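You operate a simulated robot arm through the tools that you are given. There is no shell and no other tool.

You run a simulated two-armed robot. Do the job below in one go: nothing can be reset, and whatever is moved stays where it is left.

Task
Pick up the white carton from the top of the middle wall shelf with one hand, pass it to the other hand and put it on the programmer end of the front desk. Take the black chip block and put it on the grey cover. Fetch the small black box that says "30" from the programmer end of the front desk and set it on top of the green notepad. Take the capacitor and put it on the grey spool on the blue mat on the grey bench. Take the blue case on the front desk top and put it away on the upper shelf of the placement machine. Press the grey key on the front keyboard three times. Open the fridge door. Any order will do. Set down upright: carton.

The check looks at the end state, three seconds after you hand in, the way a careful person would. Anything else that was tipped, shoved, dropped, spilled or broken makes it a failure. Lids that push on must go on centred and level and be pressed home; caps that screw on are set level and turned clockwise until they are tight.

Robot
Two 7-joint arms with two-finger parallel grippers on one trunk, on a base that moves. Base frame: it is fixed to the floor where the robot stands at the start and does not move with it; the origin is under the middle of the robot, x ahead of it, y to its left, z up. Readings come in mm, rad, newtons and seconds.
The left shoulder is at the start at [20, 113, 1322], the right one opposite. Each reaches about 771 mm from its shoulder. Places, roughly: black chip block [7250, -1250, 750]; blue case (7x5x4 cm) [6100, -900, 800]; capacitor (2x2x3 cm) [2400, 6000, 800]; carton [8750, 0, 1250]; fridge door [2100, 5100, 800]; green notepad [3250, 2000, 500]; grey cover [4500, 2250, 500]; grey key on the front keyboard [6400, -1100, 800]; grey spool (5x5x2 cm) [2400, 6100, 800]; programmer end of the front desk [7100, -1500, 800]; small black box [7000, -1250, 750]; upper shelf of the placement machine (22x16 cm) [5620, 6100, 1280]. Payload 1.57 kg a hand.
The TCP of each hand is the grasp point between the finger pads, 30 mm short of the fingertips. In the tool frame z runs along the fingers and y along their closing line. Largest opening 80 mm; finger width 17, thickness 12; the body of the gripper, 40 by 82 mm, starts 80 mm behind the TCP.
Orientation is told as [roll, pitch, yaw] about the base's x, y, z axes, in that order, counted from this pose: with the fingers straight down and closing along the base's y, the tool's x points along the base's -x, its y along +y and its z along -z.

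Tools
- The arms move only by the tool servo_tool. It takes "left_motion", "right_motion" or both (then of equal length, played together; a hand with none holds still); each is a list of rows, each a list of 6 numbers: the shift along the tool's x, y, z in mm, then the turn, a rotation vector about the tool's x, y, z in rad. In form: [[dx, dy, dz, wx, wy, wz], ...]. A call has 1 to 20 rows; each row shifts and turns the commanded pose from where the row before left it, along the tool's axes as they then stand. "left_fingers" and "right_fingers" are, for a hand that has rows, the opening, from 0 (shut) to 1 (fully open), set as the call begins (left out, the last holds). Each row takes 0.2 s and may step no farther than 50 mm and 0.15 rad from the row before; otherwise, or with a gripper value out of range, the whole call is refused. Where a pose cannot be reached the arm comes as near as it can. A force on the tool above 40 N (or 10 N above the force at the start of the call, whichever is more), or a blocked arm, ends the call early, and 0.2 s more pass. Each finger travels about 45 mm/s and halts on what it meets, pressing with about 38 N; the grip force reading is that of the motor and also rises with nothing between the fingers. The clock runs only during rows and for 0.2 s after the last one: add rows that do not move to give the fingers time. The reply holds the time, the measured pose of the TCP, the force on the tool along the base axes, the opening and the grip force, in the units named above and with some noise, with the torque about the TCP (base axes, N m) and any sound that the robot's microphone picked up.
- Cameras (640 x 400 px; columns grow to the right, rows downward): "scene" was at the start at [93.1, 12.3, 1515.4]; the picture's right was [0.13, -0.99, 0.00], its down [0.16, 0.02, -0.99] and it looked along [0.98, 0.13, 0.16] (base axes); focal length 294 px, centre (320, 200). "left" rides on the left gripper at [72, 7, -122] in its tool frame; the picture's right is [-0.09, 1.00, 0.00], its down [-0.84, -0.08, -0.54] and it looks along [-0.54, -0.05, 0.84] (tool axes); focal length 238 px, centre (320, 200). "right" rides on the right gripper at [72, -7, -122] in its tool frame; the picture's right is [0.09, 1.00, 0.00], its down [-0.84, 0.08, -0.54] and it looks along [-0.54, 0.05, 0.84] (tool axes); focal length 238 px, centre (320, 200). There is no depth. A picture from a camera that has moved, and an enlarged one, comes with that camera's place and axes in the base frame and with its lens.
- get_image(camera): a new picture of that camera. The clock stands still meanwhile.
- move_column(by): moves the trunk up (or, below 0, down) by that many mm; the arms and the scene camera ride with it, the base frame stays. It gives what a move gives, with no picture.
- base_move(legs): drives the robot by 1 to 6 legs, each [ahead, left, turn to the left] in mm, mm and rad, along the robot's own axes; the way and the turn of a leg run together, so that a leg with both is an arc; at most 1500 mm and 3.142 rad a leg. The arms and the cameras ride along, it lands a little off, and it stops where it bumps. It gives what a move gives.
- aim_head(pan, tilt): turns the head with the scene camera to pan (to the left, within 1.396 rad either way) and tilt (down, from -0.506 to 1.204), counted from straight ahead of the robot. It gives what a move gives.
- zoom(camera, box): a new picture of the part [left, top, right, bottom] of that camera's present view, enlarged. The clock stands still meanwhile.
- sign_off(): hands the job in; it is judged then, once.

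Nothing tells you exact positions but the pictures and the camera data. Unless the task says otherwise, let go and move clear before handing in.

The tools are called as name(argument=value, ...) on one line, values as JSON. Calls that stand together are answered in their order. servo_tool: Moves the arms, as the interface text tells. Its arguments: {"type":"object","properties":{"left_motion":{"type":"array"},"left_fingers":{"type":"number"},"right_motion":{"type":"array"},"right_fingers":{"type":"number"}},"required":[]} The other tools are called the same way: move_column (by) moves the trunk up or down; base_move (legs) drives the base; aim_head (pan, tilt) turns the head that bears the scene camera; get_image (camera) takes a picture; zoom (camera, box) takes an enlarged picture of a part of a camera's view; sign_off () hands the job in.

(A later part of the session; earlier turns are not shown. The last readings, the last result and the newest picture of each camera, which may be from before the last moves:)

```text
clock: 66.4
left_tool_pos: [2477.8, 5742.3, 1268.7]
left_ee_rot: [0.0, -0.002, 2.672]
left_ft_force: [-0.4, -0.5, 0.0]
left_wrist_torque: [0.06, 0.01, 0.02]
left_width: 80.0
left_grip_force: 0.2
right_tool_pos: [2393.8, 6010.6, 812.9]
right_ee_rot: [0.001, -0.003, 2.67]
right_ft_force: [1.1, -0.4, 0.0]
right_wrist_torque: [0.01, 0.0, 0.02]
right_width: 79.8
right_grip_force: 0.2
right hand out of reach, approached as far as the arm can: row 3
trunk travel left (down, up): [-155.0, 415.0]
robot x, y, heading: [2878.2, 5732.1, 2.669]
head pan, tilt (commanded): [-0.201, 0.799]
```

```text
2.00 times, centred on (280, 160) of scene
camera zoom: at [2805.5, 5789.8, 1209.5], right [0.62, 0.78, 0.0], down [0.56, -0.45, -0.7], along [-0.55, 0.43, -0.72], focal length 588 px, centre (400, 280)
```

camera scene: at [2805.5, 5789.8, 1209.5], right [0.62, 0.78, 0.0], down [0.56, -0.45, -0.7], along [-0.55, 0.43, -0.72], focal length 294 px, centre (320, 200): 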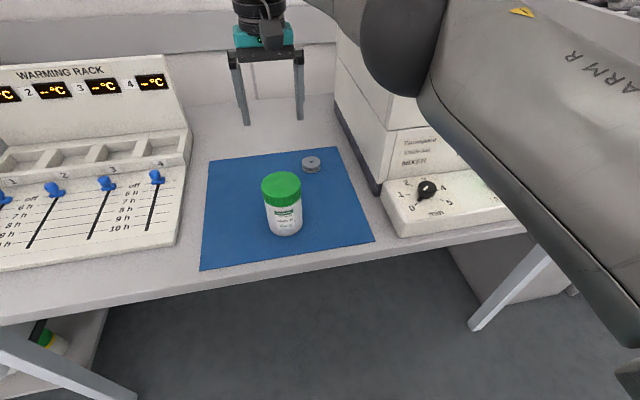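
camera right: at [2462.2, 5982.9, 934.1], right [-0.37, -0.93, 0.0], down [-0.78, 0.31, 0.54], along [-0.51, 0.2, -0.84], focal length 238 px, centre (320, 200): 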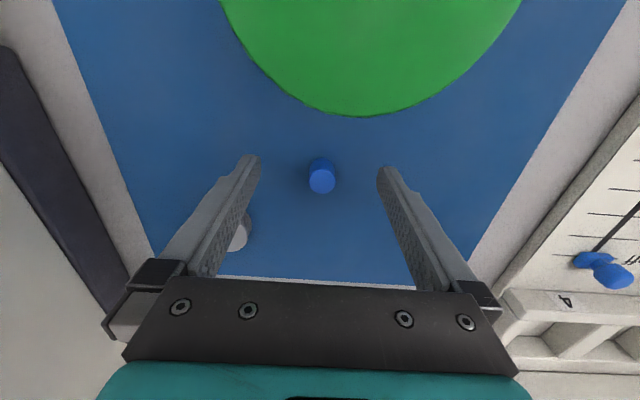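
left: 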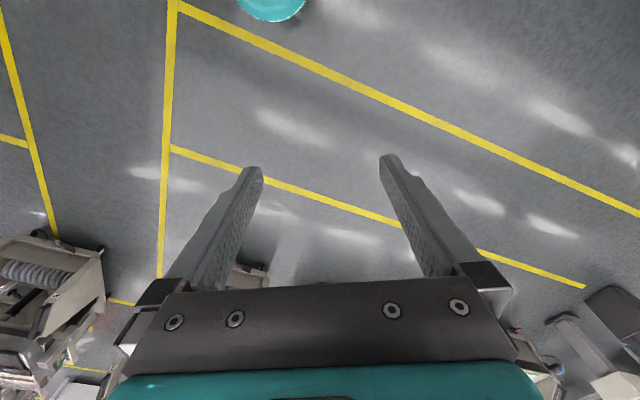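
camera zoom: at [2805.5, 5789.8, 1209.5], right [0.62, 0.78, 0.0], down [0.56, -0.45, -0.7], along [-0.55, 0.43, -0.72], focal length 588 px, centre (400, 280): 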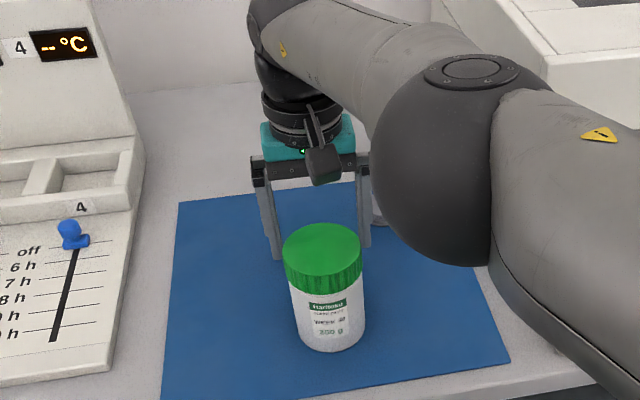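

The arm is near its reach limit here. Before driving closer, I look down to see the robot's own base relative to the bench edge.

aim_head(pan=0.0, tilt=1.2)

get_image(camera="scene")

zoom(camera="right", box=[240, 120, 400, 220])

```text
clock: 67.2
left_tool_pos: [2478.2, 5743.3, 1269.1]
left_ee_rot: [-0.002, -0.002, 2.671]
left_ft_force: [0.4, -0.2, 0.2]
left_wrist_torque: [0.0, 0.0, -0.05]
left_width: 80.1
left_grip_force: 0.1
right_tool_pos: [2394.8, 6009.3, 813.4]
right_ee_rot: [0.002, -0.004, 2.671]
right_ft_force: [-0.6, -0.3, -0.9]
right_wrist_torque: [-0.01, 0.0, -0.03]
right_width: 80.2
right_grip_force: 0.0
trunk travel left (down, up): [-155.0, 415.0]
robot x, y, heading: [2876.8, 5734.3, 2.67]
head pan, tilt (commanded): [0.0, 1.201]
```

```text
taken
camera scene: at [2818.7, 5765.1, 1181.8], right [0.45, 0.89, 0.0], down [0.83, -0.42, -0.36], along [-0.32, 0.16, -0.93], focal length 294 px, centre (320, 200)
```

scene: 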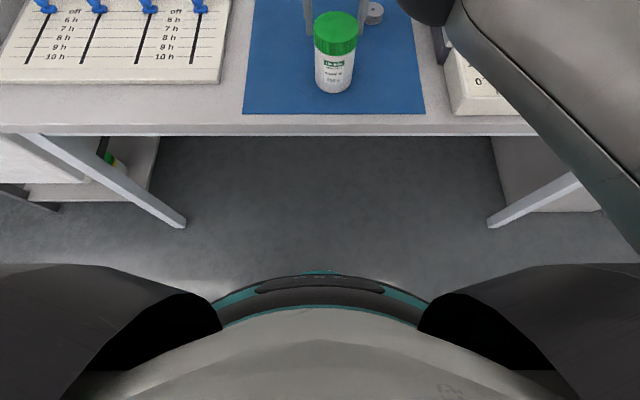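

```text
4.00 times, centred on (320, 170) of right
camera zoom: at [2462.2, 5983.0, 934.2], right [-0.37, -0.93, 0.0], down [-0.78, 0.31, 0.54], along [-0.51, 0.2, -0.84], focal length 953 px, centre (320, 320)
```

zoom: 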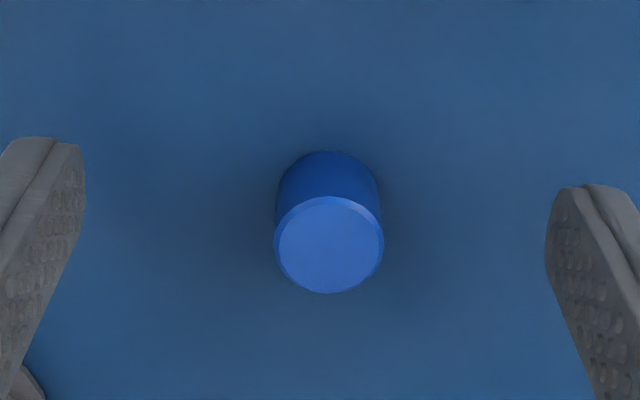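

The base front is about 220 mm ahead of centre while the bench edge is 325 mm away, so there's room. I raise the hand, drive 80 mm closer, then redo the descent.

servo_tool(right_motion=[[0, 0, -40, 0, 0, 0], [0, 0, -40, 0, 0, 0], [0, 0, -40, 0, 0, 0], [0, 0, -40, 0, 0, 0], [0, 0, 0, 0, 0, 0]])

base_move(legs=[[80, -50, 0]])

aim_head(pan=-0.1, tilt=0.9)

get_image(camera="right")

get_image(camera="scene")

```text
clock: 68.4
left_tool_pos: [2478.7, 5744.0, 1269.4]
left_ee_rot: [0.0, -0.001, 2.672]
left_ft_force: [0.0, 0.4, -0.2]
left_wrist_torque: [-0.06, 0.02, 0.03]
left_width: 80.2
left_grip_force: 0.2
right_tool_pos: [2394.7, 6009.4, 973.0]
right_ee_rot: [0.003, -0.004, 2.671]
right_ft_force: [0.0, 1.0, 0.3]
right_wrist_torque: [-0.02, 0.0, -0.01]
right_width: 80.1
right_grip_force: 0.1
right hand out of reach, approached as far as the arm can: row 2
trunk travel left (down, up): [-155.0, 415.0]
robot x, y, heading: [2878.0, 5732.9, 2.669]
head pan, tilt (commanded): [0.0, 1.201]
```

```text
clock: 69.5
left_tool_pos: [2430.5, 5824.1, 1268.4]
left_ee_rot: [0.001, 0.002, 2.67]
left_ft_force: [0.4, 0.0, 0.1]
left_wrist_torque: [-0.02, 0.02, 0.04]
left_width: 80.1
left_grip_force: 0.0
right_tool_pos: [2347.7, 6090.3, 973.3]
right_ee_rot: [0.002, -0.003, 2.67]
right_ft_force: [0.2, 0.2, 0.1]
right_wrist_torque: [-0.02, -0.03, 0.0]
right_width: 80.1
right_grip_force: 0.0
trunk travel left (down, up): [-155.0, 415.0]
robot x, y, heading: [2828.4, 5810.6, 2.672]
head pan, tilt (commanded): [0.0, 1.201]
```

```text
clock: 70.3
left_tool_pos: [2430.9, 5823.6, 1268.6]
left_ee_rot: [-0.001, -0.003, 2.671]
left_ft_force: [0.2, -0.7, 0.4]
left_wrist_torque: [-0.02, 0.0, 0.02]
left_width: 80.0
left_grip_force: 0.1
right_tool_pos: [2346.8, 6088.6, 974.0]
right_ee_rot: [0.002, -0.005, 2.67]
right_ft_force: [0.6, -0.6, 0.1]
right_wrist_torque: [-0.01, -0.01, 0.04]
right_width: 79.9
right_grip_force: 0.0
trunk travel left (down, up): [-155.0, 415.0]
robot x, y, heading: [2832.5, 5815.4, 2.666]
head pan, tilt (commanded): [-0.099, 0.901]
```

```text
taken
camera right: at [2414.9, 6062.4, 1094.3], right [-0.37, -0.93, 0.0], down [-0.78, 0.31, 0.55], along [-0.51, 0.2, -0.84], focal length 238 px, centre (320, 200)
```

right: 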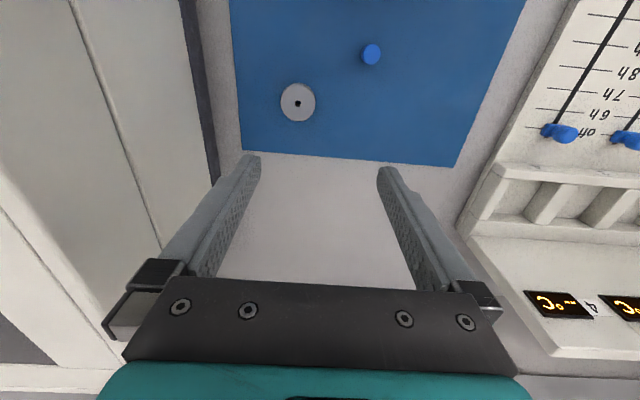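

```text
taken
camera scene: at [2758.1, 5860.6, 1201.6], right [0.54, 0.84, 0.0], down [0.66, -0.42, -0.62], along [-0.52, 0.34, -0.78], focal length 294 px, centre (320, 200)
```

scene: 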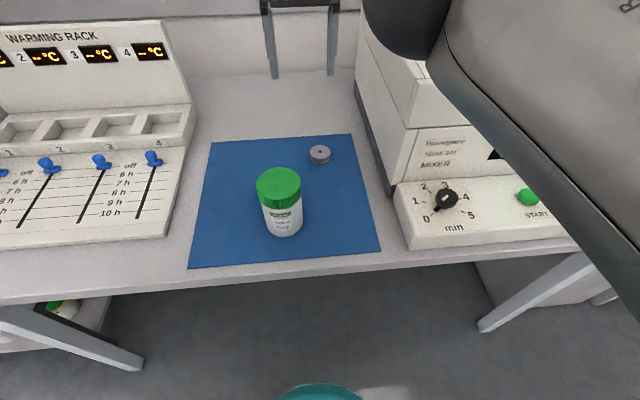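

The base moved closer. I bring the hand back over the capacitor and lower to check alignment.

servo_tool(right_motion=[[25, 17, 0, 0, 0, 0], [26, 17, 0, 0, 0, 0], [26, 16.6, 0, 0, 0, 0], [0, 0, 35, 0, 0, 0], [0, 0, 35, 0, 0, 0], [0, 0, 35, 0, 0, 0], [0, 0, 0, 0, 0, 0], [0, 0, 0, 0, 0, 0]])

zoom(camera="right", box=[240, 90, 400, 190])

get_image(camera="scene")

```text
clock: 72.2
left_tool_pos: [2430.7, 5823.8, 1269.7]
left_ee_rot: [-0.002, -0.003, 2.673]
left_ft_force: [0.5, 0.2, -0.2]
left_wrist_torque: [-0.01, 0.02, 0.0]
left_width: 79.9
left_grip_force: 0.0
right_tool_pos: [2391.6, 6010.6, 867.2]
right_ee_rot: [0.002, -0.003, 2.671]
right_ft_force: [0.2, 0.1, 0.3]
right_wrist_torque: [0.02, -0.05, 0.01]
right_width: 80.0
right_grip_force: 0.1
trunk travel left (down, up): [-155.0, 415.0]
robot x, y, heading: [2831.7, 5816.6, 2.669]
head pan, tilt (commanded): [-0.099, 0.901]
```

```text
4.00 times, centred on (320, 140) of right
camera zoom: at [2459.7, 5982.4, 988.5], right [-0.37, -0.93, 0.0], down [-0.78, 0.31, 0.55], along [-0.51, 0.2, -0.84], focal length 953 px, centre (320, 440)
```

zoom: 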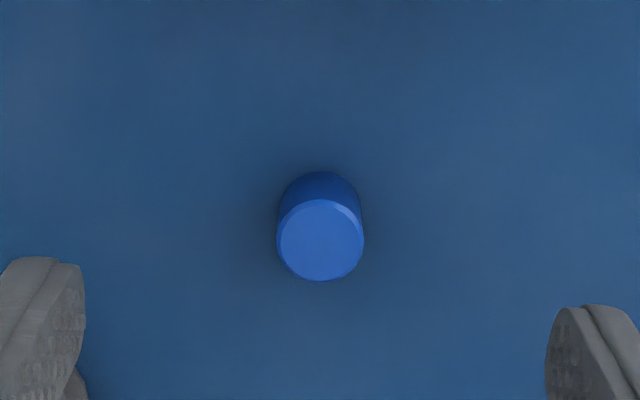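

```text
taken
camera scene: at [2758.1, 5860.6, 1201.6], right [0.54, 0.84, 0.0], down [0.66, -0.42, -0.62], along [-0.52, 0.34, -0.78], focal length 294 px, centre (320, 200)
```

scene: 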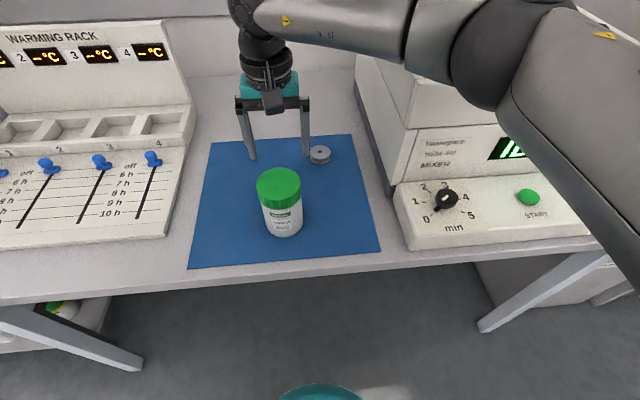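

The right elbow would pass close over the mixer, so I raise the trunk 90 mm before descending to keep it clear.

move_column(by=90)

servo_tool(right_motion=[[0, 0, 30, 0, 0, 0], [0, 0, 30, 0, 0, 0], [0, 0, 30, 0, 0, 0], [0, 0, 20, 0, 0, 0], [0, 0, 0, 0, 0, 0], [0, 0, 0, 0, 0, 0]])

get_image(camera="scene")

zoom(camera="right", box=[240, 90, 400, 190])

```text
clock: 73.4
left_tool_pos: [2430.3, 5823.0, 1360.6]
left_ee_rot: [-0.001, -0.001, 2.67]
left_ft_force: [0.4, 0.0, -0.2]
left_wrist_torque: [0.01, -0.02, 0.0]
left_width: 80.1
left_grip_force: 0.0
right_tool_pos: [2392.2, 6008.5, 958.2]
right_ee_rot: [0.003, -0.004, 2.669]
right_ft_force: [-0.2, 0.3, 0.5]
right_wrist_torque: [-0.01, 0.02, 0.02]
right_width: 79.9
right_grip_force: 0.0
trunk travel left (down, up): [-245.0, 325.0]
robot x, y, heading: [2830.0, 5817.3, 2.667]
head pan, tilt (commanded): [-0.099, 0.901]
```

```text
clock: 74.8
left_tool_pos: [2430.1, 5822.7, 1359.1]
left_ee_rot: [0.0, -0.001, 2.671]
left_ft_force: [0.2, 0.2, -0.5]
left_wrist_torque: [0.0, -0.03, 0.0]
left_width: 80.0
left_grip_force: 0.0
right_tool_pos: [2392.1, 6011.4, 847.1]
right_ee_rot: [0.003, -0.005, 2.67]
right_ft_force: [0.0, 0.0, 0.2]
right_wrist_torque: [0.01, 0.04, -0.01]
right_width: 80.0
right_grip_force: 0.3
trunk travel left (down, up): [-245.0, 325.0]
robot x, y, heading: [2826.6, 5816.3, 2.669]
head pan, tilt (commanded): [-0.099, 0.901]
```

```text
taken
camera scene: at [2758.0, 5860.6, 1291.6], right [0.54, 0.84, 0.0], down [0.66, -0.42, -0.62], along [-0.52, 0.34, -0.78], focal length 294 px, centre (320, 200)
```

scene: 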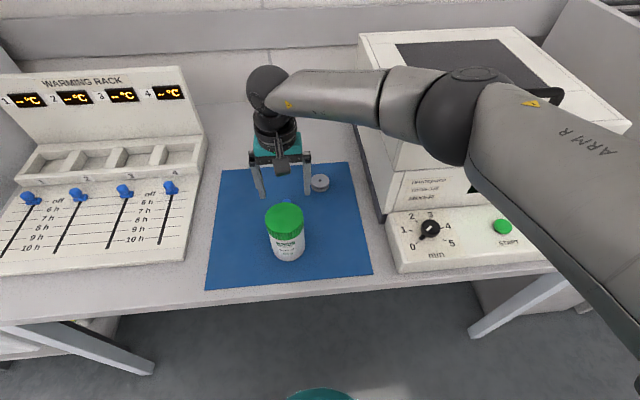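

```text
4.00 times, centred on (320, 140) of right
camera zoom: at [2458.7, 5982.1, 968.4], right [-0.37, -0.93, 0.0], down [-0.78, 0.31, 0.55], along [-0.51, 0.2, -0.84], focal length 953 px, centre (320, 440)
```

zoom: 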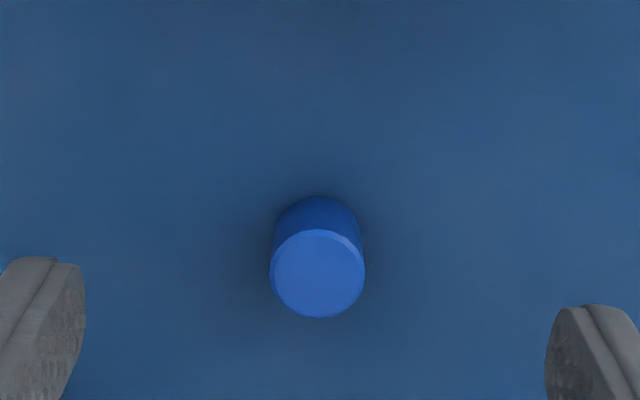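

Well centred. I go down to grasp height and close.

servo_tool(right_motion=[[0, -0.8, 15, 0, 0, 0], [0, 0, 12, 0, 0, 0], [0, 0, 9, 0, 0, 0], [0, 0, 4, 0, 0, 0], [0, 0, 0, 0, 0, 0], [0, 0, 0, 0, 0, 0]])

zoom(camera="scene", box=[180, 60, 500, 260])

get_image(camera="right")

```text
clock: 76.2
left_tool_pos: [2430.2, 5823.4, 1359.2]
left_ee_rot: [-0.001, -0.002, 2.672]
left_ft_force: [0.7, 0.1, 0.2]
left_wrist_torque: [-0.02, -0.05, 0.0]
left_width: 80.0
left_grip_force: 0.0
right_tool_pos: [2392.8, 6009.3, 807.6]
right_ee_rot: [0.001, -0.004, 2.672]
right_ft_force: [-0.1, 0.0, 0.3]
right_wrist_torque: [0.03, 0.01, -0.02]
right_width: 79.6
right_grip_force: 0.1
trunk travel left (down, up): [-245.0, 325.0]
robot x, y, heading: [2830.7, 5815.2, 2.669]
head pan, tilt (commanded): [-0.099, 0.901]
```

```text
2.00 times, centred on (340, 160) of scene
camera zoom: at [2758.1, 5860.6, 1291.6], right [0.54, 0.84, 0.0], down [0.66, -0.42, -0.62], along [-0.52, 0.34, -0.78], focal length 588 px, centre (280, 280)
```

zoom: 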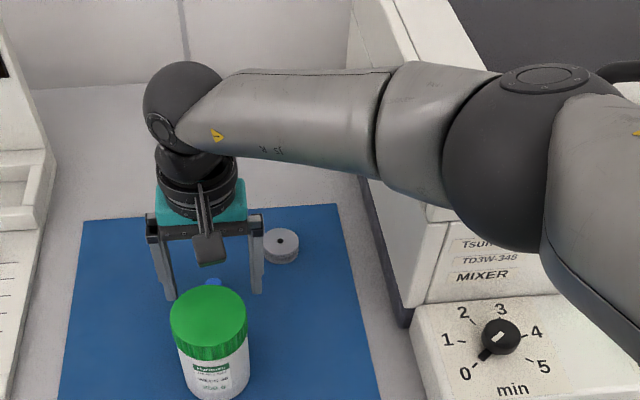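

```text
taken
camera right: at [2459.6, 5982.3, 928.7], right [-0.37, -0.93, 0.0], down [-0.78, 0.31, 0.55], along [-0.51, 0.2, -0.84], focal length 238 px, centre (320, 200)
```

right: 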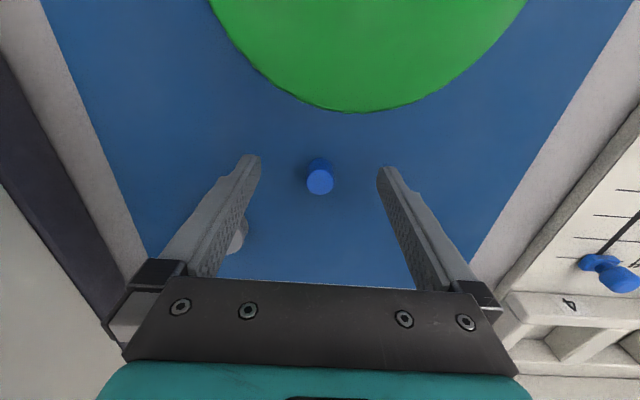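

servo_tool(right_motion=[[0, 0, 3, 0, 0, 0], [0, 0, 0, 0, 0, 0]])

servo_tool(right_motion=[[0, 0, 0, 0, 0, 0], [0, 0, 0, 0, 0, 0], [0, 0, 0, 0, 0, 0], [0, 0, 0, 0, 0, 0], [0, 0, 0, 0, 0, 0], [0, 0, 0, 0, 0, 0], [0, 0, 0, 0, 0, 0]], right_fingers=0.1)

get_image(camera="right")

```text
clock: 76.8
left_tool_pos: [2431.3, 5822.0, 1358.6]
left_ee_rot: [-0.003, -0.002, 2.672]
left_ft_force: [-0.6, 0.0, 0.1]
left_wrist_torque: [-0.05, 0.0, -0.02]
left_width: 79.8
left_grip_force: 0.1
right_tool_pos: [2392.3, 6009.9, 804.6]
right_ee_rot: [0.0, -0.004, 2.67]
right_ft_force: [-1.2, 0.6, -0.2]
right_wrist_torque: [0.0, 0.04, 0.0]
right_width: 80.0
right_grip_force: 0.0
trunk travel left (down, up): [-245.0, 325.0]
robot x, y, heading: [2834.0, 5816.2, 2.671]
head pan, tilt (commanded): [-0.099, 0.901]
```

```text
clock: 78.4
left_tool_pos: [2432.6, 5823.4, 1359.3]
left_ee_rot: [0.0, -0.001, 2.672]
left_ft_force: [-0.3, 0.7, -0.4]
left_wrist_torque: [0.01, -0.01, 0.05]
left_width: 79.8
left_grip_force: 0.1
right_tool_pos: [2392.4, 6009.1, 804.2]
right_ee_rot: [0.002, -0.003, 2.672]
right_ft_force: [0.4, -0.6, 0.7]
right_wrist_torque: [-0.03, 0.04, -0.03]
right_width: 18.0
right_grip_force: 32.6
trunk travel left (down, up): [-245.0, 325.0]
robot x, y, heading: [2834.5, 5812.5, 2.671]
head pan, tilt (commanded): [-0.099, 0.901]
```

```text
taken
camera right: at [2459.4, 5982.6, 925.9], right [-0.37, -0.93, 0.0], down [-0.78, 0.31, 0.55], along [-0.51, 0.2, -0.84], focal length 238 px, centre (320, 200)
```

right: 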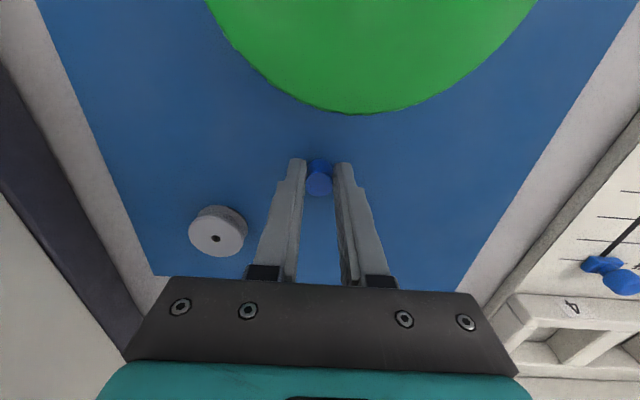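

The capacitor is held (18 mm, 33 N). I lift it and move over the spool.

servo_tool(right_motion=[[0, 0, -30, 0, 0, 0], [0, 0, -30, 0, 0, 0], [-19.6, -25.4, 0, 0, 0, 0], [-19.6, -25.4, 0, 0, 0, 0], [-19.6, -25.3, 0, 0, 0, 0], [0, 0, 0, 0, 0, 0], [0, 0, 0, 0, 0, 0]])

get_image(camera="right")

zoom(camera="scene", box=[180, 60, 500, 260])

```text
clock: 80.0
left_tool_pos: [2430.8, 5824.6, 1359.2]
left_ee_rot: [-0.003, -0.001, 2.673]
left_ft_force: [0.2, -0.4, 0.2]
left_wrist_torque: [0.0, 0.05, 0.01]
left_width: 80.0
left_grip_force: 0.1
right_tool_pos: [2374.8, 6105.6, 865.0]
right_ee_rot: [0.002, -0.003, 2.67]
right_ft_force: [0.3, -0.5, -0.6]
right_wrist_torque: [-0.01, 0.0, 0.01]
right_width: 18.0
right_grip_force: 32.7
trunk travel left (down, up): [-245.0, 325.0]
robot x, y, heading: [2833.7, 5815.0, 2.671]
head pan, tilt (commanded): [-0.099, 0.901]
```

```text
taken
camera right: at [2442.3, 6077.3, 985.9], right [-0.37, -0.93, 0.0], down [-0.78, 0.31, 0.54], along [-0.51, 0.2, -0.84], focal length 238 px, centre (320, 200)
```

right: 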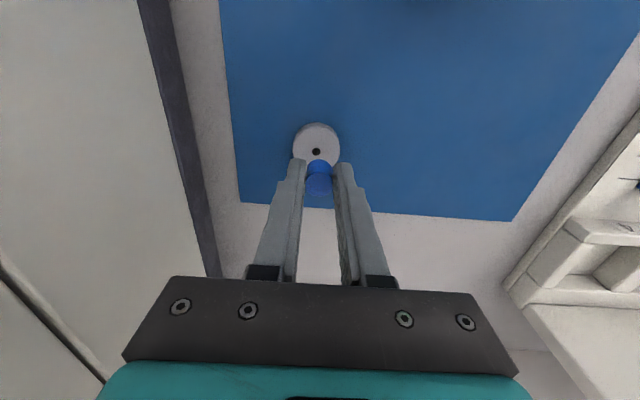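

```text
2.00 times, centred on (340, 160) of scene
camera zoom: at [2758.0, 5860.7, 1291.6], right [0.54, 0.84, 0.0], down [0.66, -0.42, -0.62], along [-0.52, 0.34, -0.78], focal length 588 px, centre (280, 280)
```

zoom: 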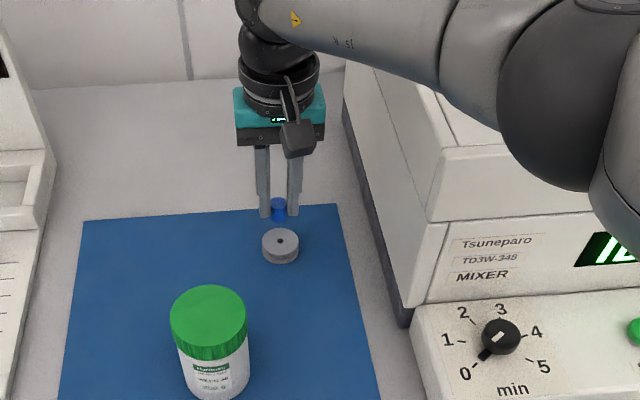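

zoom(camera="right", box=[260, 100, 380, 200])

```text
4.00 times, centred on (320, 150) of right
camera zoom: at [2442.3, 6077.3, 985.9], right [-0.37, -0.93, 0.0], down [-0.78, 0.31, 0.54], along [-0.51, 0.2, -0.84], focal length 953 px, centre (320, 400)
```

zoom: 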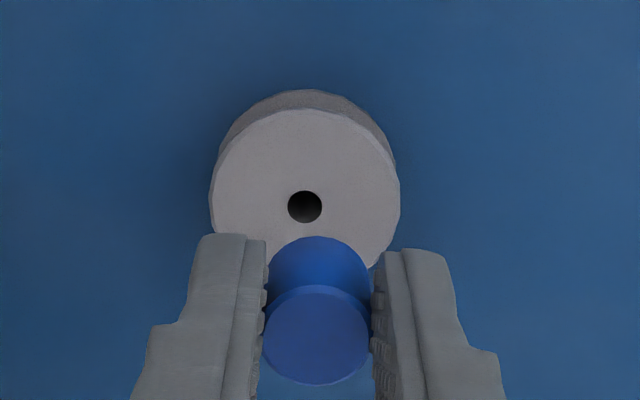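

The hole of the spool is about 4 mm ahead and 3 mm to the side of the capacitor. I correct, descend most of the way and check.

servo_tool(right_motion=[[-3.7, -2.7, 10, 0, 0, 0], [0, 0, 12, 0, 0, 0], [0, 0, 8, 0, 0, 0], [0, 0, 0, 0, 0, 0], [0, 0, 0, 0, 0, 0]])

zoom(camera="right", box=[260, 100, 380, 200])

zoom(camera="scene", box=[260, 120, 380, 220])

```text
clock: 81.2
left_tool_pos: [2431.4, 5823.4, 1359.3]
left_ee_rot: [-0.002, -0.002, 2.673]
left_ft_force: [-0.6, -0.5, 0.2]
left_wrist_torque: [0.02, -0.03, -0.04]
left_width: 80.0
left_grip_force: 0.0
right_tool_pos: [2372.6, 6108.2, 834.3]
right_ee_rot: [0.002, -0.004, 2.67]
right_ft_force: [-0.1, 0.5, -0.2]
right_wrist_torque: [0.01, 0.01, 0.02]
right_width: 18.1
right_grip_force: 33.0
trunk travel left (down, up): [-245.0, 325.0]
robot x, y, heading: [2833.2, 5815.3, 2.671]
head pan, tilt (commanded): [-0.099, 0.901]
```

```text
4.00 times, centred on (320, 150) of right
camera zoom: at [2439.1, 6081.4, 956.0], right [-0.37, -0.93, 0.0], down [-0.78, 0.31, 0.55], along [-0.51, 0.2, -0.84], focal length 953 px, centre (320, 400)
```

zoom: 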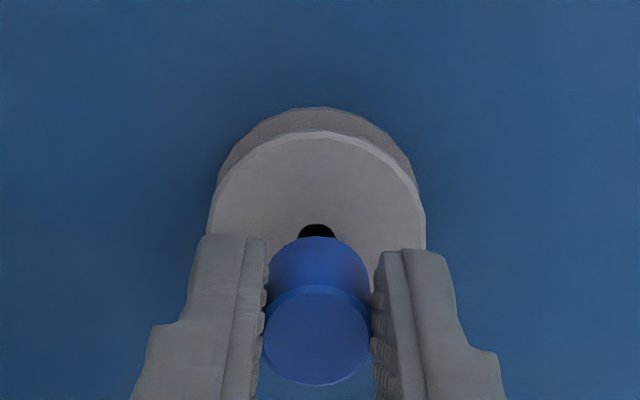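

```text
4.00 times, centred on (320, 170) of scene
camera zoom: at [2758.0, 5860.6, 1291.6], right [0.54, 0.84, 0.0], down [0.66, -0.42, -0.62], along [-0.52, 0.34, -0.78], focal length 1176 px, centre (320, 320)
```

zoom: 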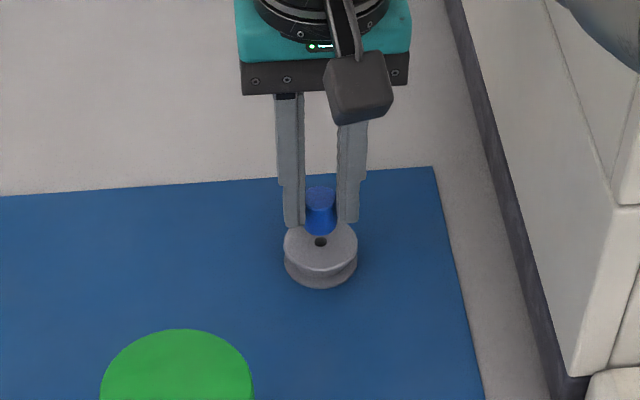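

servo_tool(right_motion=[[1, 0, 5, 0, 0, 0], [0, 0, 4, 0, 0, 0], [0, 0, 0, 0, 0, 0]])

servo_tool(right_motion=[[0, 0, 2, 0, 0, 0], [0, 0, 0, 0, 0, 0]])

zoom(camera="scene", box=[260, 120, 380, 220])

```text
clock: 82.0
left_tool_pos: [2430.3, 5824.2, 1358.4]
left_ee_rot: [-0.002, -0.003, 2.671]
left_ft_force: [0.0, 0.9, 0.0]
left_wrist_torque: [0.0, 0.0, -0.04]
left_width: 80.4
left_grip_force: 0.1
right_tool_pos: [2373.7, 6107.7, 825.5]
right_ee_rot: [0.002, -0.004, 2.67]
right_ft_force: [-0.4, -0.4, -0.1]
right_wrist_torque: [0.0, 0.0, -0.02]
right_width: 18.0
right_grip_force: 32.5
trunk travel left (down, up): [-245.0, 325.0]
robot x, y, heading: [2832.1, 5817.8, 2.666]
head pan, tilt (commanded): [-0.099, 0.901]
```

```text
clock: 82.6
left_tool_pos: [2431.9, 5822.1, 1358.7]
left_ee_rot: [-0.001, -0.002, 2.671]
left_ft_force: [-0.3, -0.2, -0.3]
left_wrist_torque: [0.0, -0.04, -0.01]
left_width: 80.1
left_grip_force: 0.1
right_tool_pos: [2373.0, 6108.0, 823.5]
right_ee_rot: [0.002, -0.003, 2.671]
right_ft_force: [0.5, 0.5, 0.6]
right_wrist_torque: [0.01, 0.01, 0.0]
right_width: 18.1
right_grip_force: 32.5
trunk travel left (down, up): [-245.0, 325.0]
robot x, y, heading: [2830.3, 5815.5, 2.667]
head pan, tilt (commanded): [-0.099, 0.901]
```

```text
4.00 times, centred on (320, 170) of scene
camera zoom: at [2758.1, 5860.7, 1291.6], right [0.54, 0.84, 0.0], down [0.66, -0.42, -0.62], along [-0.52, 0.34, -0.78], focal length 1176 px, centre (320, 320)
```

zoom: 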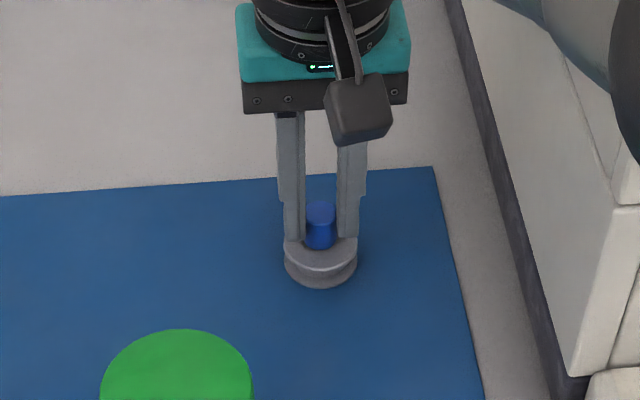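

servo_tool(right_motion=[[0, 0, 1.5, 0, 0, 0], [0, 0, 0, 0, 0, 0]])

servo_tool(right_motion=[[0, 0, 1.5, 0, 0, 0], [0, 0, 0, 0, 0, 0]])

zoom(camera="scene", box=[290, 150, 350, 200])

```text
clock: 83.2
left_tool_pos: [2429.8, 5822.7, 1358.1]
left_ee_rot: [-0.002, -0.003, 2.673]
left_ft_force: [0.4, 0.6, -0.4]
left_wrist_torque: [-0.04, 0.0, -0.01]
left_width: 80.0
left_grip_force: 0.0
right_tool_pos: [2372.5, 6108.2, 821.7]
right_ee_rot: [0.002, -0.003, 2.671]
right_ft_force: [0.1, -0.6, 1.9]
right_wrist_torque: [0.03, 0.01, -0.03]
right_width: 17.8
right_grip_force: 32.8
trunk travel left (down, up): [-245.0, 325.0]
robot x, y, heading: [2831.6, 5815.6, 2.673]
head pan, tilt (commanded): [-0.099, 0.901]
```

```text
clock: 83.8
left_tool_pos: [2431.8, 5822.1, 1358.6]
left_ee_rot: [-0.002, -0.002, 2.674]
left_ft_force: [0.2, -0.7, -0.7]
left_wrist_torque: [0.01, 0.05, -0.02]
left_width: 80.3
left_grip_force: 0.1
right_tool_pos: [2372.7, 6108.5, 822.4]
right_ee_rot: [0.001, -0.006, 2.672]
right_ft_force: [-0.4, 0.2, 9.6]
right_wrist_torque: [0.04, 0.05, 0.03]
right_width: 18.0
right_grip_force: 32.9
trunk travel left (down, up): [-245.0, 325.0]
robot x, y, heading: [2835.2, 5810.2, 2.671]
head pan, tilt (commanded): [-0.099, 0.901]
```

```text
8.00 times, centred on (320, 175) of scene
camera zoom: at [2758.7, 5860.2, 1291.8], right [0.54, 0.84, 0.0], down [0.66, -0.42, -0.62], along [-0.52, 0.34, -0.78], focal length 2352 px, centre (320, 400)
```

zoom: 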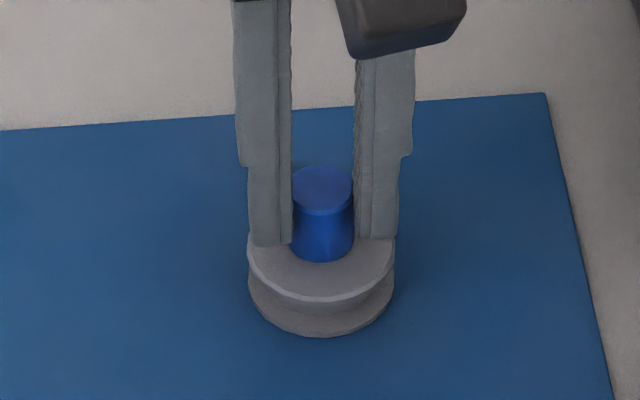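

Contact felt (about 10 N). I ease up slightly and open the fingers.

servo_tool(right_motion=[[0, 0, -1.2, 0, 0, 0], [0, 0, 0, 0, 0, 0]])

servo_tool(right_motion=[[0, 0, 0, 0, 0, 0], [0, 0, 0, 0, 0, 0], [0, 0, 0, 0, 0, 0], [0, 0, 0, 0, 0, 0]], right_fingers=0.5)

zoom(camera="scene", box=[290, 150, 350, 200])

```text
clock: 84.4
left_tool_pos: [2431.4, 5822.3, 1358.4]
left_ee_rot: [-0.002, -0.003, 2.672]
left_ft_force: [0.5, -0.5, 0.1]
left_wrist_torque: [0.01, 0.0, 0.0]
left_width: 79.8
left_grip_force: 0.0
right_tool_pos: [2373.2, 6108.3, 822.5]
right_ee_rot: [0.003, -0.004, 2.67]
right_ft_force: [-1.5, 0.3, 7.2]
right_wrist_torque: [0.04, 0.11, -0.01]
right_width: 18.0
right_grip_force: 32.6
trunk travel left (down, up): [-245.0, 325.0]
robot x, y, heading: [2830.8, 5812.8, 2.671]
head pan, tilt (commanded): [-0.099, 0.901]
```

```text
clock: 85.4
left_tool_pos: [2431.5, 5823.7, 1358.8]
left_ee_rot: [-0.002, -0.003, 2.671]
left_ft_force: [0.2, 0.4, 0.1]
left_wrist_torque: [0.0, 0.01, 0.0]
left_width: 79.8
left_grip_force: 0.1
right_tool_pos: [2373.1, 6108.5, 822.6]
right_ee_rot: [0.003, -0.005, 2.67]
right_ft_force: [0.0, -0.6, 0.5]
right_wrist_torque: [0.0, 0.03, 0.02]
right_width: 40.0
right_grip_force: 0.0
trunk travel left (down, up): [-245.0, 325.0]
robot x, y, heading: [2832.6, 5814.6, 2.674]
head pan, tilt (commanded): [-0.099, 0.901]
```

```text
8.00 times, centred on (320, 175) of scene
camera zoom: at [2758.0, 5860.7, 1291.6], right [0.54, 0.84, 0.0], down [0.66, -0.42, -0.62], along [-0.52, 0.34, -0.78], focal length 2352 px, centre (320, 400)
```

zoom: 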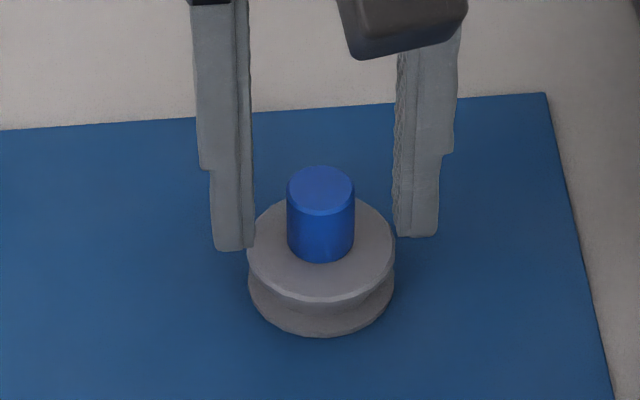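

The capacitor stands on the spool. I raise the hand straight up, back off, and head for the fridge.

servo_tool(right_motion=[[0, 0, -20, 0, 0, 0], [0, 0, -40, 0, 0, 0], [0, 0, -40, 0, 0, 0], [0, 0, -40, 0, 0, 0], [0, 0, -40, 0, 0, 0], [0, 0, -40, 0, 0, 0], [0, 0, -40, 0, 0, 0], [40, 0, 0, 0, 0, 0], [40, 0, 0, 0, 0, 0], [40, 0, 0, 0, 0, 0], [40, 0, 0, 0, 0, 0]])

base_move(legs=[[-450, 0, 0], [0, 600, 0]])

aim_head(pan=0.1, tilt=0.5)

get_image(camera="scene")

```text
clock: 87.8
left_tool_pos: [2431.2, 5822.6, 1360.0]
left_ee_rot: [-0.004, -0.002, 2.673]
left_ft_force: [0.6, 0.2, 0.3]
left_wrist_torque: [-0.02, 0.03, -0.04]
left_width: 80.1
left_grip_force: 0.1
right_tool_pos: [2518.6, 6035.2, 1080.4]
right_ee_rot: [0.002, -0.002, 2.668]
right_ft_force: [0.1, 0.1, -0.3]
right_wrist_torque: [-0.03, 0.0, 0.01]
right_width: 40.0
right_grip_force: 0.0
trunk travel left (down, up): [-245.0, 325.0]
robot x, y, heading: [2829.5, 5815.4, 2.663]
head pan, tilt (commanded): [-0.099, 0.901]
```

```text
clock: 93.5
left_tool_pos: [2560.1, 5081.9, 1359.7]
left_ee_rot: [-0.001, -0.003, 2.672]
left_ft_force: [0.8, -0.3, 0.0]
left_wrist_torque: [0.01, -0.05, -0.02]
left_width: 79.9
left_grip_force: 0.1
right_tool_pos: [2645.2, 5294.9, 1079.7]
right_ee_rot: [0.002, -0.003, 2.671]
right_ft_force: [-0.6, -0.7, -0.4]
right_wrist_torque: [-0.05, 0.0, -0.03]
right_width: 40.3
right_grip_force: 0.0
trunk travel left (down, up): [-245.0, 325.0]
robot x, y, heading: [2958.2, 5075.3, 2.67]
head pan, tilt (commanded): [-0.099, 0.901]
```

```text
clock: 94.4
left_tool_pos: [2560.6, 5082.6, 1359.0]
left_ee_rot: [0.0, -0.001, 2.672]
left_ft_force: [-0.2, 0.4, -0.3]
left_wrist_torque: [0.04, -0.02, 0.01]
left_width: 80.0
left_grip_force: 0.1
right_tool_pos: [2644.6, 5293.9, 1080.6]
right_ee_rot: [0.001, -0.003, 2.67]
right_ft_force: [0.2, -0.7, -0.2]
right_wrist_torque: [-0.02, 0.02, 0.02]
right_width: 40.0
right_grip_force: 0.0
trunk travel left (down, up): [-245.0, 325.0]
robot x, y, heading: [2959.0, 5073.0, 2.674]
head pan, tilt (commanded): [0.099, 0.499]
```

```text
taken
camera scene: at [2865.7, 5112.6, 1325.4], right [0.36, 0.93, 0.0], down [0.45, -0.17, -0.88], along [-0.82, 0.32, -0.48], focal length 294 px, centre (320, 200)
```

scene: 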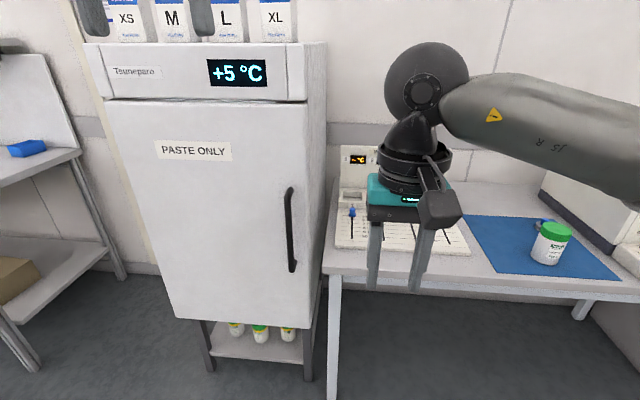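

The fridge door hinges at its left; the handle bar is near e1≈5706, z≈850. I'll stow the right hand, position the base, and prepare the left hand to point forward.

servo_tool(right_motion=[[0, 0, -45, 0, 0, 0], [0, 0, -45, 0, 0, 0], [0, 0, -45, 0, 0, 0], [0, 0, -45, 0, 0, 0], [0, 0, -45, 0, 0, 0], [0, 0, -45, 0, 0, 0]], left_motion=[[-20, 0, 40, 0, 0, 0], [-20, 0, 40, 0, 0, 0], [-20, 0, 40, 0, 0, 0], [-20, 0, 40, 0, 0, 0], [-20, 0, 40, 0, 0, 0], [-20, 0, 40, 0, 0, 0]], left_fingers=1.0)

base_move(legs=[[60, 60, 0]])

servo_tool(left_motion=[[0, 0, 0, 0, -0.145, 0], [0, 0, 0, 0, -0.145, 0], [0, 0, 0, 0, -0.145, 0], [0, 0, 0, 0, -0.145, 0], [0, 0, 0, 0, -0.145, 0], [0, 0, 0, 0, -0.145, 0], [0, 0, 0, 0, -0.145, 0], [0, 0, 0, 0, -0.145, 0], [0, 0, 0, 0, -0.145, 0], [0, 0, 0, 0, -0.145, 0], [0, 0, 0, 0, -0.12, 0]])

get_image(camera="scene")

get_image(camera="left")

```text
clock: 95.8
left_tool_pos: [2452.4, 5135.9, 1119.1]
left_ee_rot: [-0.002, -0.002, 2.673]
left_ft_force: [0.4, -0.3, 0.2]
left_wrist_torque: [0.03, -0.04, -0.02]
left_width: 80.0
left_grip_force: 0.1
right_tool_pos: [2645.8, 5292.8, 1349.9]
right_ee_rot: [0.003, -0.006, 2.675]
right_ft_force: [0.6, 0.1, -0.8]
right_wrist_torque: [0.01, 0.01, 0.01]
right_width: 40.0
right_grip_force: 0.1
trunk travel left (down, up): [-245.0, 325.0]
robot x, y, heading: [2961.8, 5072.5, 2.668]
head pan, tilt (commanded): [0.099, 0.499]
```

```text
clock: 96.9
left_tool_pos: [2370.0, 5111.5, 1117.7]
left_ee_rot: [-0.001, -0.001, 2.673]
left_ft_force: [0.4, -0.5, 0.8]
left_wrist_torque: [0.02, 0.01, -0.01]
left_width: 79.7
left_grip_force: 0.2
right_tool_pos: [2563.6, 5267.1, 1350.2]
right_ee_rot: [0.001, -0.005, 2.67]
right_ft_force: [0.6, -0.3, -1.0]
right_wrist_torque: [0.02, -0.03, 0.0]
right_width: 40.0
right_grip_force: 0.1
trunk travel left (down, up): [-245.0, 325.0]
robot x, y, heading: [2883.2, 5047.7, 2.669]
head pan, tilt (commanded): [0.099, 0.499]
```

```text
clock: 99.3
left_tool_pos: [2372.0, 5111.8, 1119.5]
left_ee_rot: [-2.98, -1.569, -0.629]
left_ft_force: [0.8, -0.6, 0.7]
left_wrist_torque: [0.04, 0.01, 0.01]
left_width: 79.8
left_grip_force: 0.0
right_tool_pos: [2565.2, 5268.7, 1351.2]
right_ee_rot: [0.002, -0.004, 2.672]
right_ft_force: [0.0, 0.1, -0.4]
right_wrist_torque: [-0.03, -0.02, -0.01]
right_width: 39.6
right_grip_force: 0.0
trunk travel left (down, up): [-245.0, 325.0]
robot x, y, heading: [2880.1, 5047.3, 2.672]
head pan, tilt (commanded): [0.099, 0.499]
```

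```text
taken
camera scene: at [2785.4, 5086.4, 1325.5], right [0.36, 0.93, 0.0], down [0.45, -0.17, -0.88], along [-0.82, 0.32, -0.48], focal length 294 px, centre (320, 200)
```

scene: 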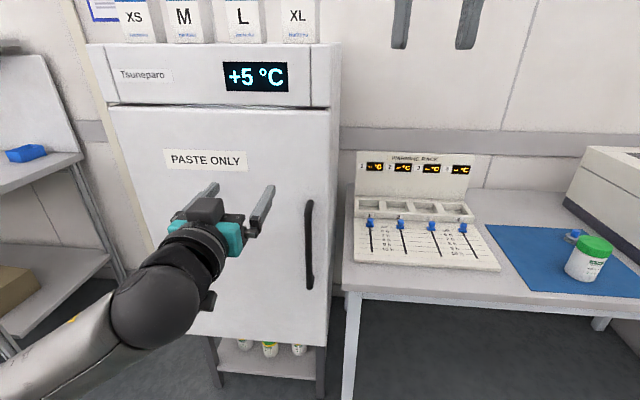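

```text
taken
camera left: at [2477.7, 5049.9, 1046.3], right [-0.45, -0.89, 0.09], down [0.52, -0.18, 0.83], along [-0.73, 0.42, 0.54], focal length 238 px, centre (320, 200)
```

left: 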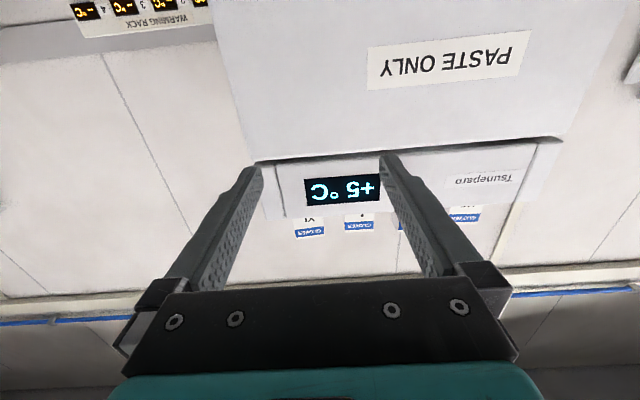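

zoom(camera="scene", box=[230, 160, 370, 310])

```text
2.67 times, centred on (300, 235) of scene
camera zoom: at [2785.4, 5086.4, 1325.5], right [0.36, 0.93, 0.0], down [0.45, -0.17, -0.88], along [-0.82, 0.32, -0.48], focal length 784 px, centre (373, 107)
```

zoom: 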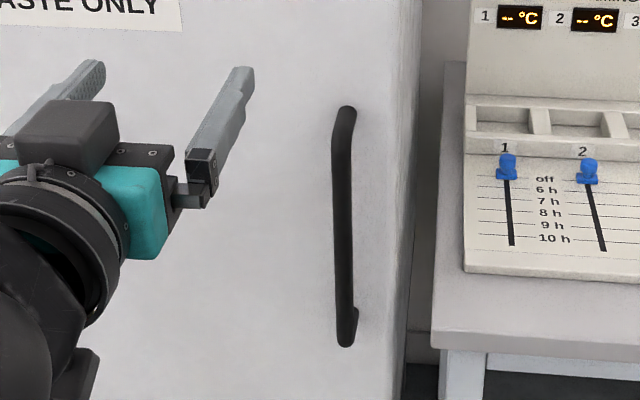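

I lower the left hand to handle height and align it sideways, then check with its own camera.

servo_tool(left_motion=[[44, -12, 0, 0, 0, 0], [44, -12, 0, 0, 0, 0], [44, -12, 0, 0, 0, 0], [44, -12, 0, 0, 0, 0], [44, -13, 0, 0, 0, 0], [44, -13, 0, 0, 0, 0], [0, 0, 0, 0, 0, 0]])

get_image(camera="left")

get_image(camera="scene")

```text
clock: 100.8
left_tool_pos: [2389.8, 5133.6, 835.9]
left_ee_rot: [1.462, -1.4, 1.184]
left_ft_force: [1.3, 0.3, -0.8]
left_wrist_torque: [0.01, 0.03, 0.0]
left_width: 79.9
left_grip_force: 0.1
right_tool_pos: [2566.6, 5268.7, 1349.9]
right_ee_rot: [0.002, -0.004, 2.672]
right_ft_force: [0.5, -0.4, -0.1]
right_wrist_torque: [-0.02, 0.02, -0.01]
right_width: 39.7
right_grip_force: 0.1
trunk travel left (down, up): [-245.0, 325.0]
robot x, y, heading: [2883.0, 5047.7, 2.678]
head pan, tilt (commanded): [0.099, 0.499]
stopped in row 7 (left hand): the arm was blocked; the commanded pose is now the measured one
```

```text
taken
camera left: at [2489.1, 5058.0, 768.9], right [-0.46, -0.85, 0.26], down [0.57, -0.06, 0.82], along [-0.68, 0.53, 0.51], focal length 238 px, centre (320, 200)
```

left: 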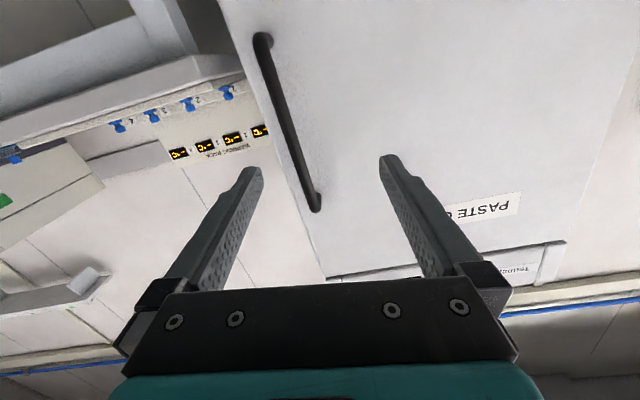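

```text
taken
camera scene: at [2785.8, 5087.1, 1325.5], right [0.36, 0.93, 0.0], down [0.45, -0.17, -0.88], along [-0.82, 0.32, -0.48], focal length 294 px, centre (320, 200)
```

scene: 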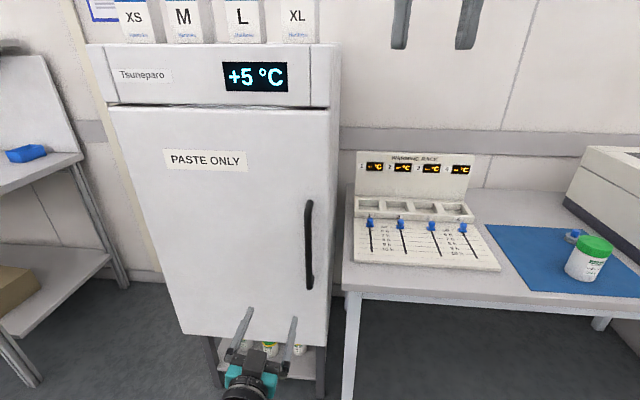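

The arm got blocked by its own limits (shoulder too high for such a low forward-pointing hand). I move the hand up, fix its roll, and lower the trunk so the shoulder is nearer handle height.

servo_tool(left_motion=[[-40, 0, 0, 0, 0, 0], [-40, 0, 0, 0, 0, 0], [-40, 0, 0, 0, 0, -0.06], [-40, 0, 0, 0, 0, -0.06], [-40, 0, 0, 0, 0, -0.05], [0, 0, 0, 0, 0, 0]])

get_image(camera="scene")

```text
clock: 102.2
left_tool_pos: [2398.8, 5158.0, 1034.8]
left_ee_rot: [-0.128, -1.552, 2.778]
left_ft_force: [-0.6, 0.2, 0.6]
left_wrist_torque: [0.0, -0.01, 0.04]
left_width: 80.1
left_grip_force: 0.1
right_tool_pos: [2566.3, 5266.9, 1349.5]
right_ee_rot: [0.004, -0.003, 2.673]
right_ft_force: [-0.8, -0.2, 0.2]
right_wrist_torque: [0.0, 0.02, 0.0]
right_width: 40.1
right_grip_force: 0.0
trunk travel left (down, up): [-245.0, 325.0]
robot x, y, heading: [2881.4, 5046.9, 2.673]
head pan, tilt (commanded): [0.099, 0.499]
```

```text
taken
camera scene: at [2785.3, 5086.2, 1325.5], right [0.36, 0.93, 0.0], down [0.45, -0.17, -0.88], along [-0.82, 0.32, -0.48], focal length 294 px, centre (320, 200)
```

scene: 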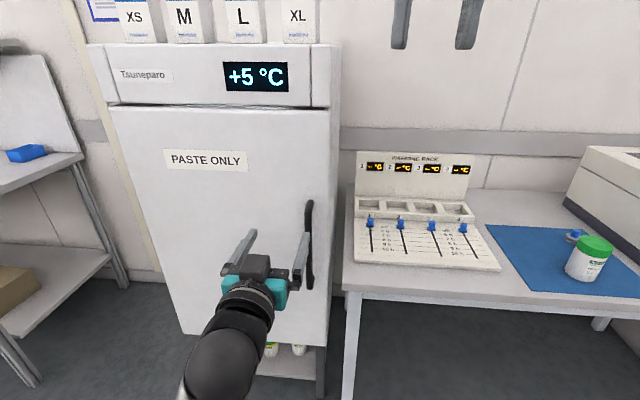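

move_column(by=-190)

get_image(camera="left")

get_image(camera="scene")

```text
clock: 104.3
left_tool_pos: [2399.2, 5158.7, 845.6]
left_ee_rot: [-0.136, -1.551, 2.786]
left_ft_force: [-0.3, -0.3, -0.2]
left_wrist_torque: [-0.06, -0.02, 0.01]
left_width: 80.1
left_grip_force: 0.1
right_tool_pos: [2565.7, 5269.2, 1160.1]
right_ee_rot: [0.003, -0.003, 2.673]
right_ft_force: [-0.2, 1.5, -0.6]
right_wrist_torque: [-0.02, 0.02, -0.04]
right_width: 40.0
right_grip_force: 0.0
trunk travel left (down, up): [-55.0, 515.0]
robot x, y, heading: [2877.5, 5047.4, 2.671]
head pan, tilt (commanded): [0.099, 0.499]
```

```text
taken
camera left: at [2504.2, 5093.4, 775.4], right [-0.47, -0.88, 0.09], down [0.5, -0.18, 0.85], along [-0.73, 0.44, 0.52], focal length 238 px, centre (320, 200)
```

left: 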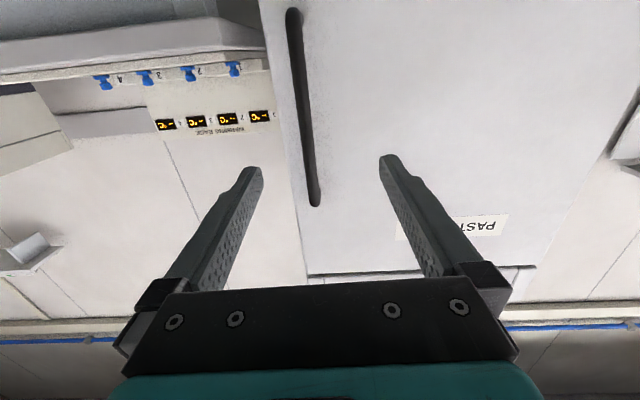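

```text
taken
camera scene: at [2785.3, 5086.3, 1135.6], right [0.36, 0.93, 0.0], down [0.45, -0.17, -0.88], along [-0.82, 0.32, -0.48], focal length 294 px, centre (320, 200)
```

scene: 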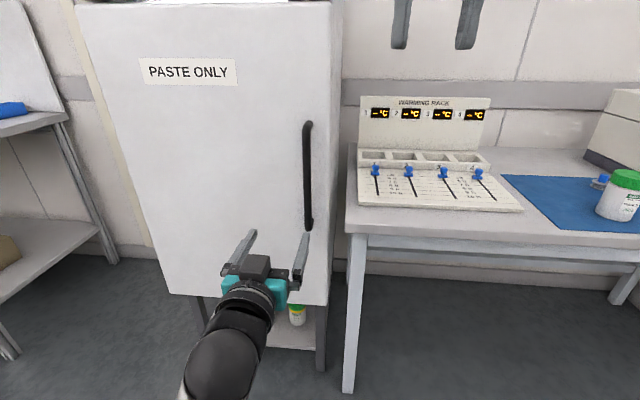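

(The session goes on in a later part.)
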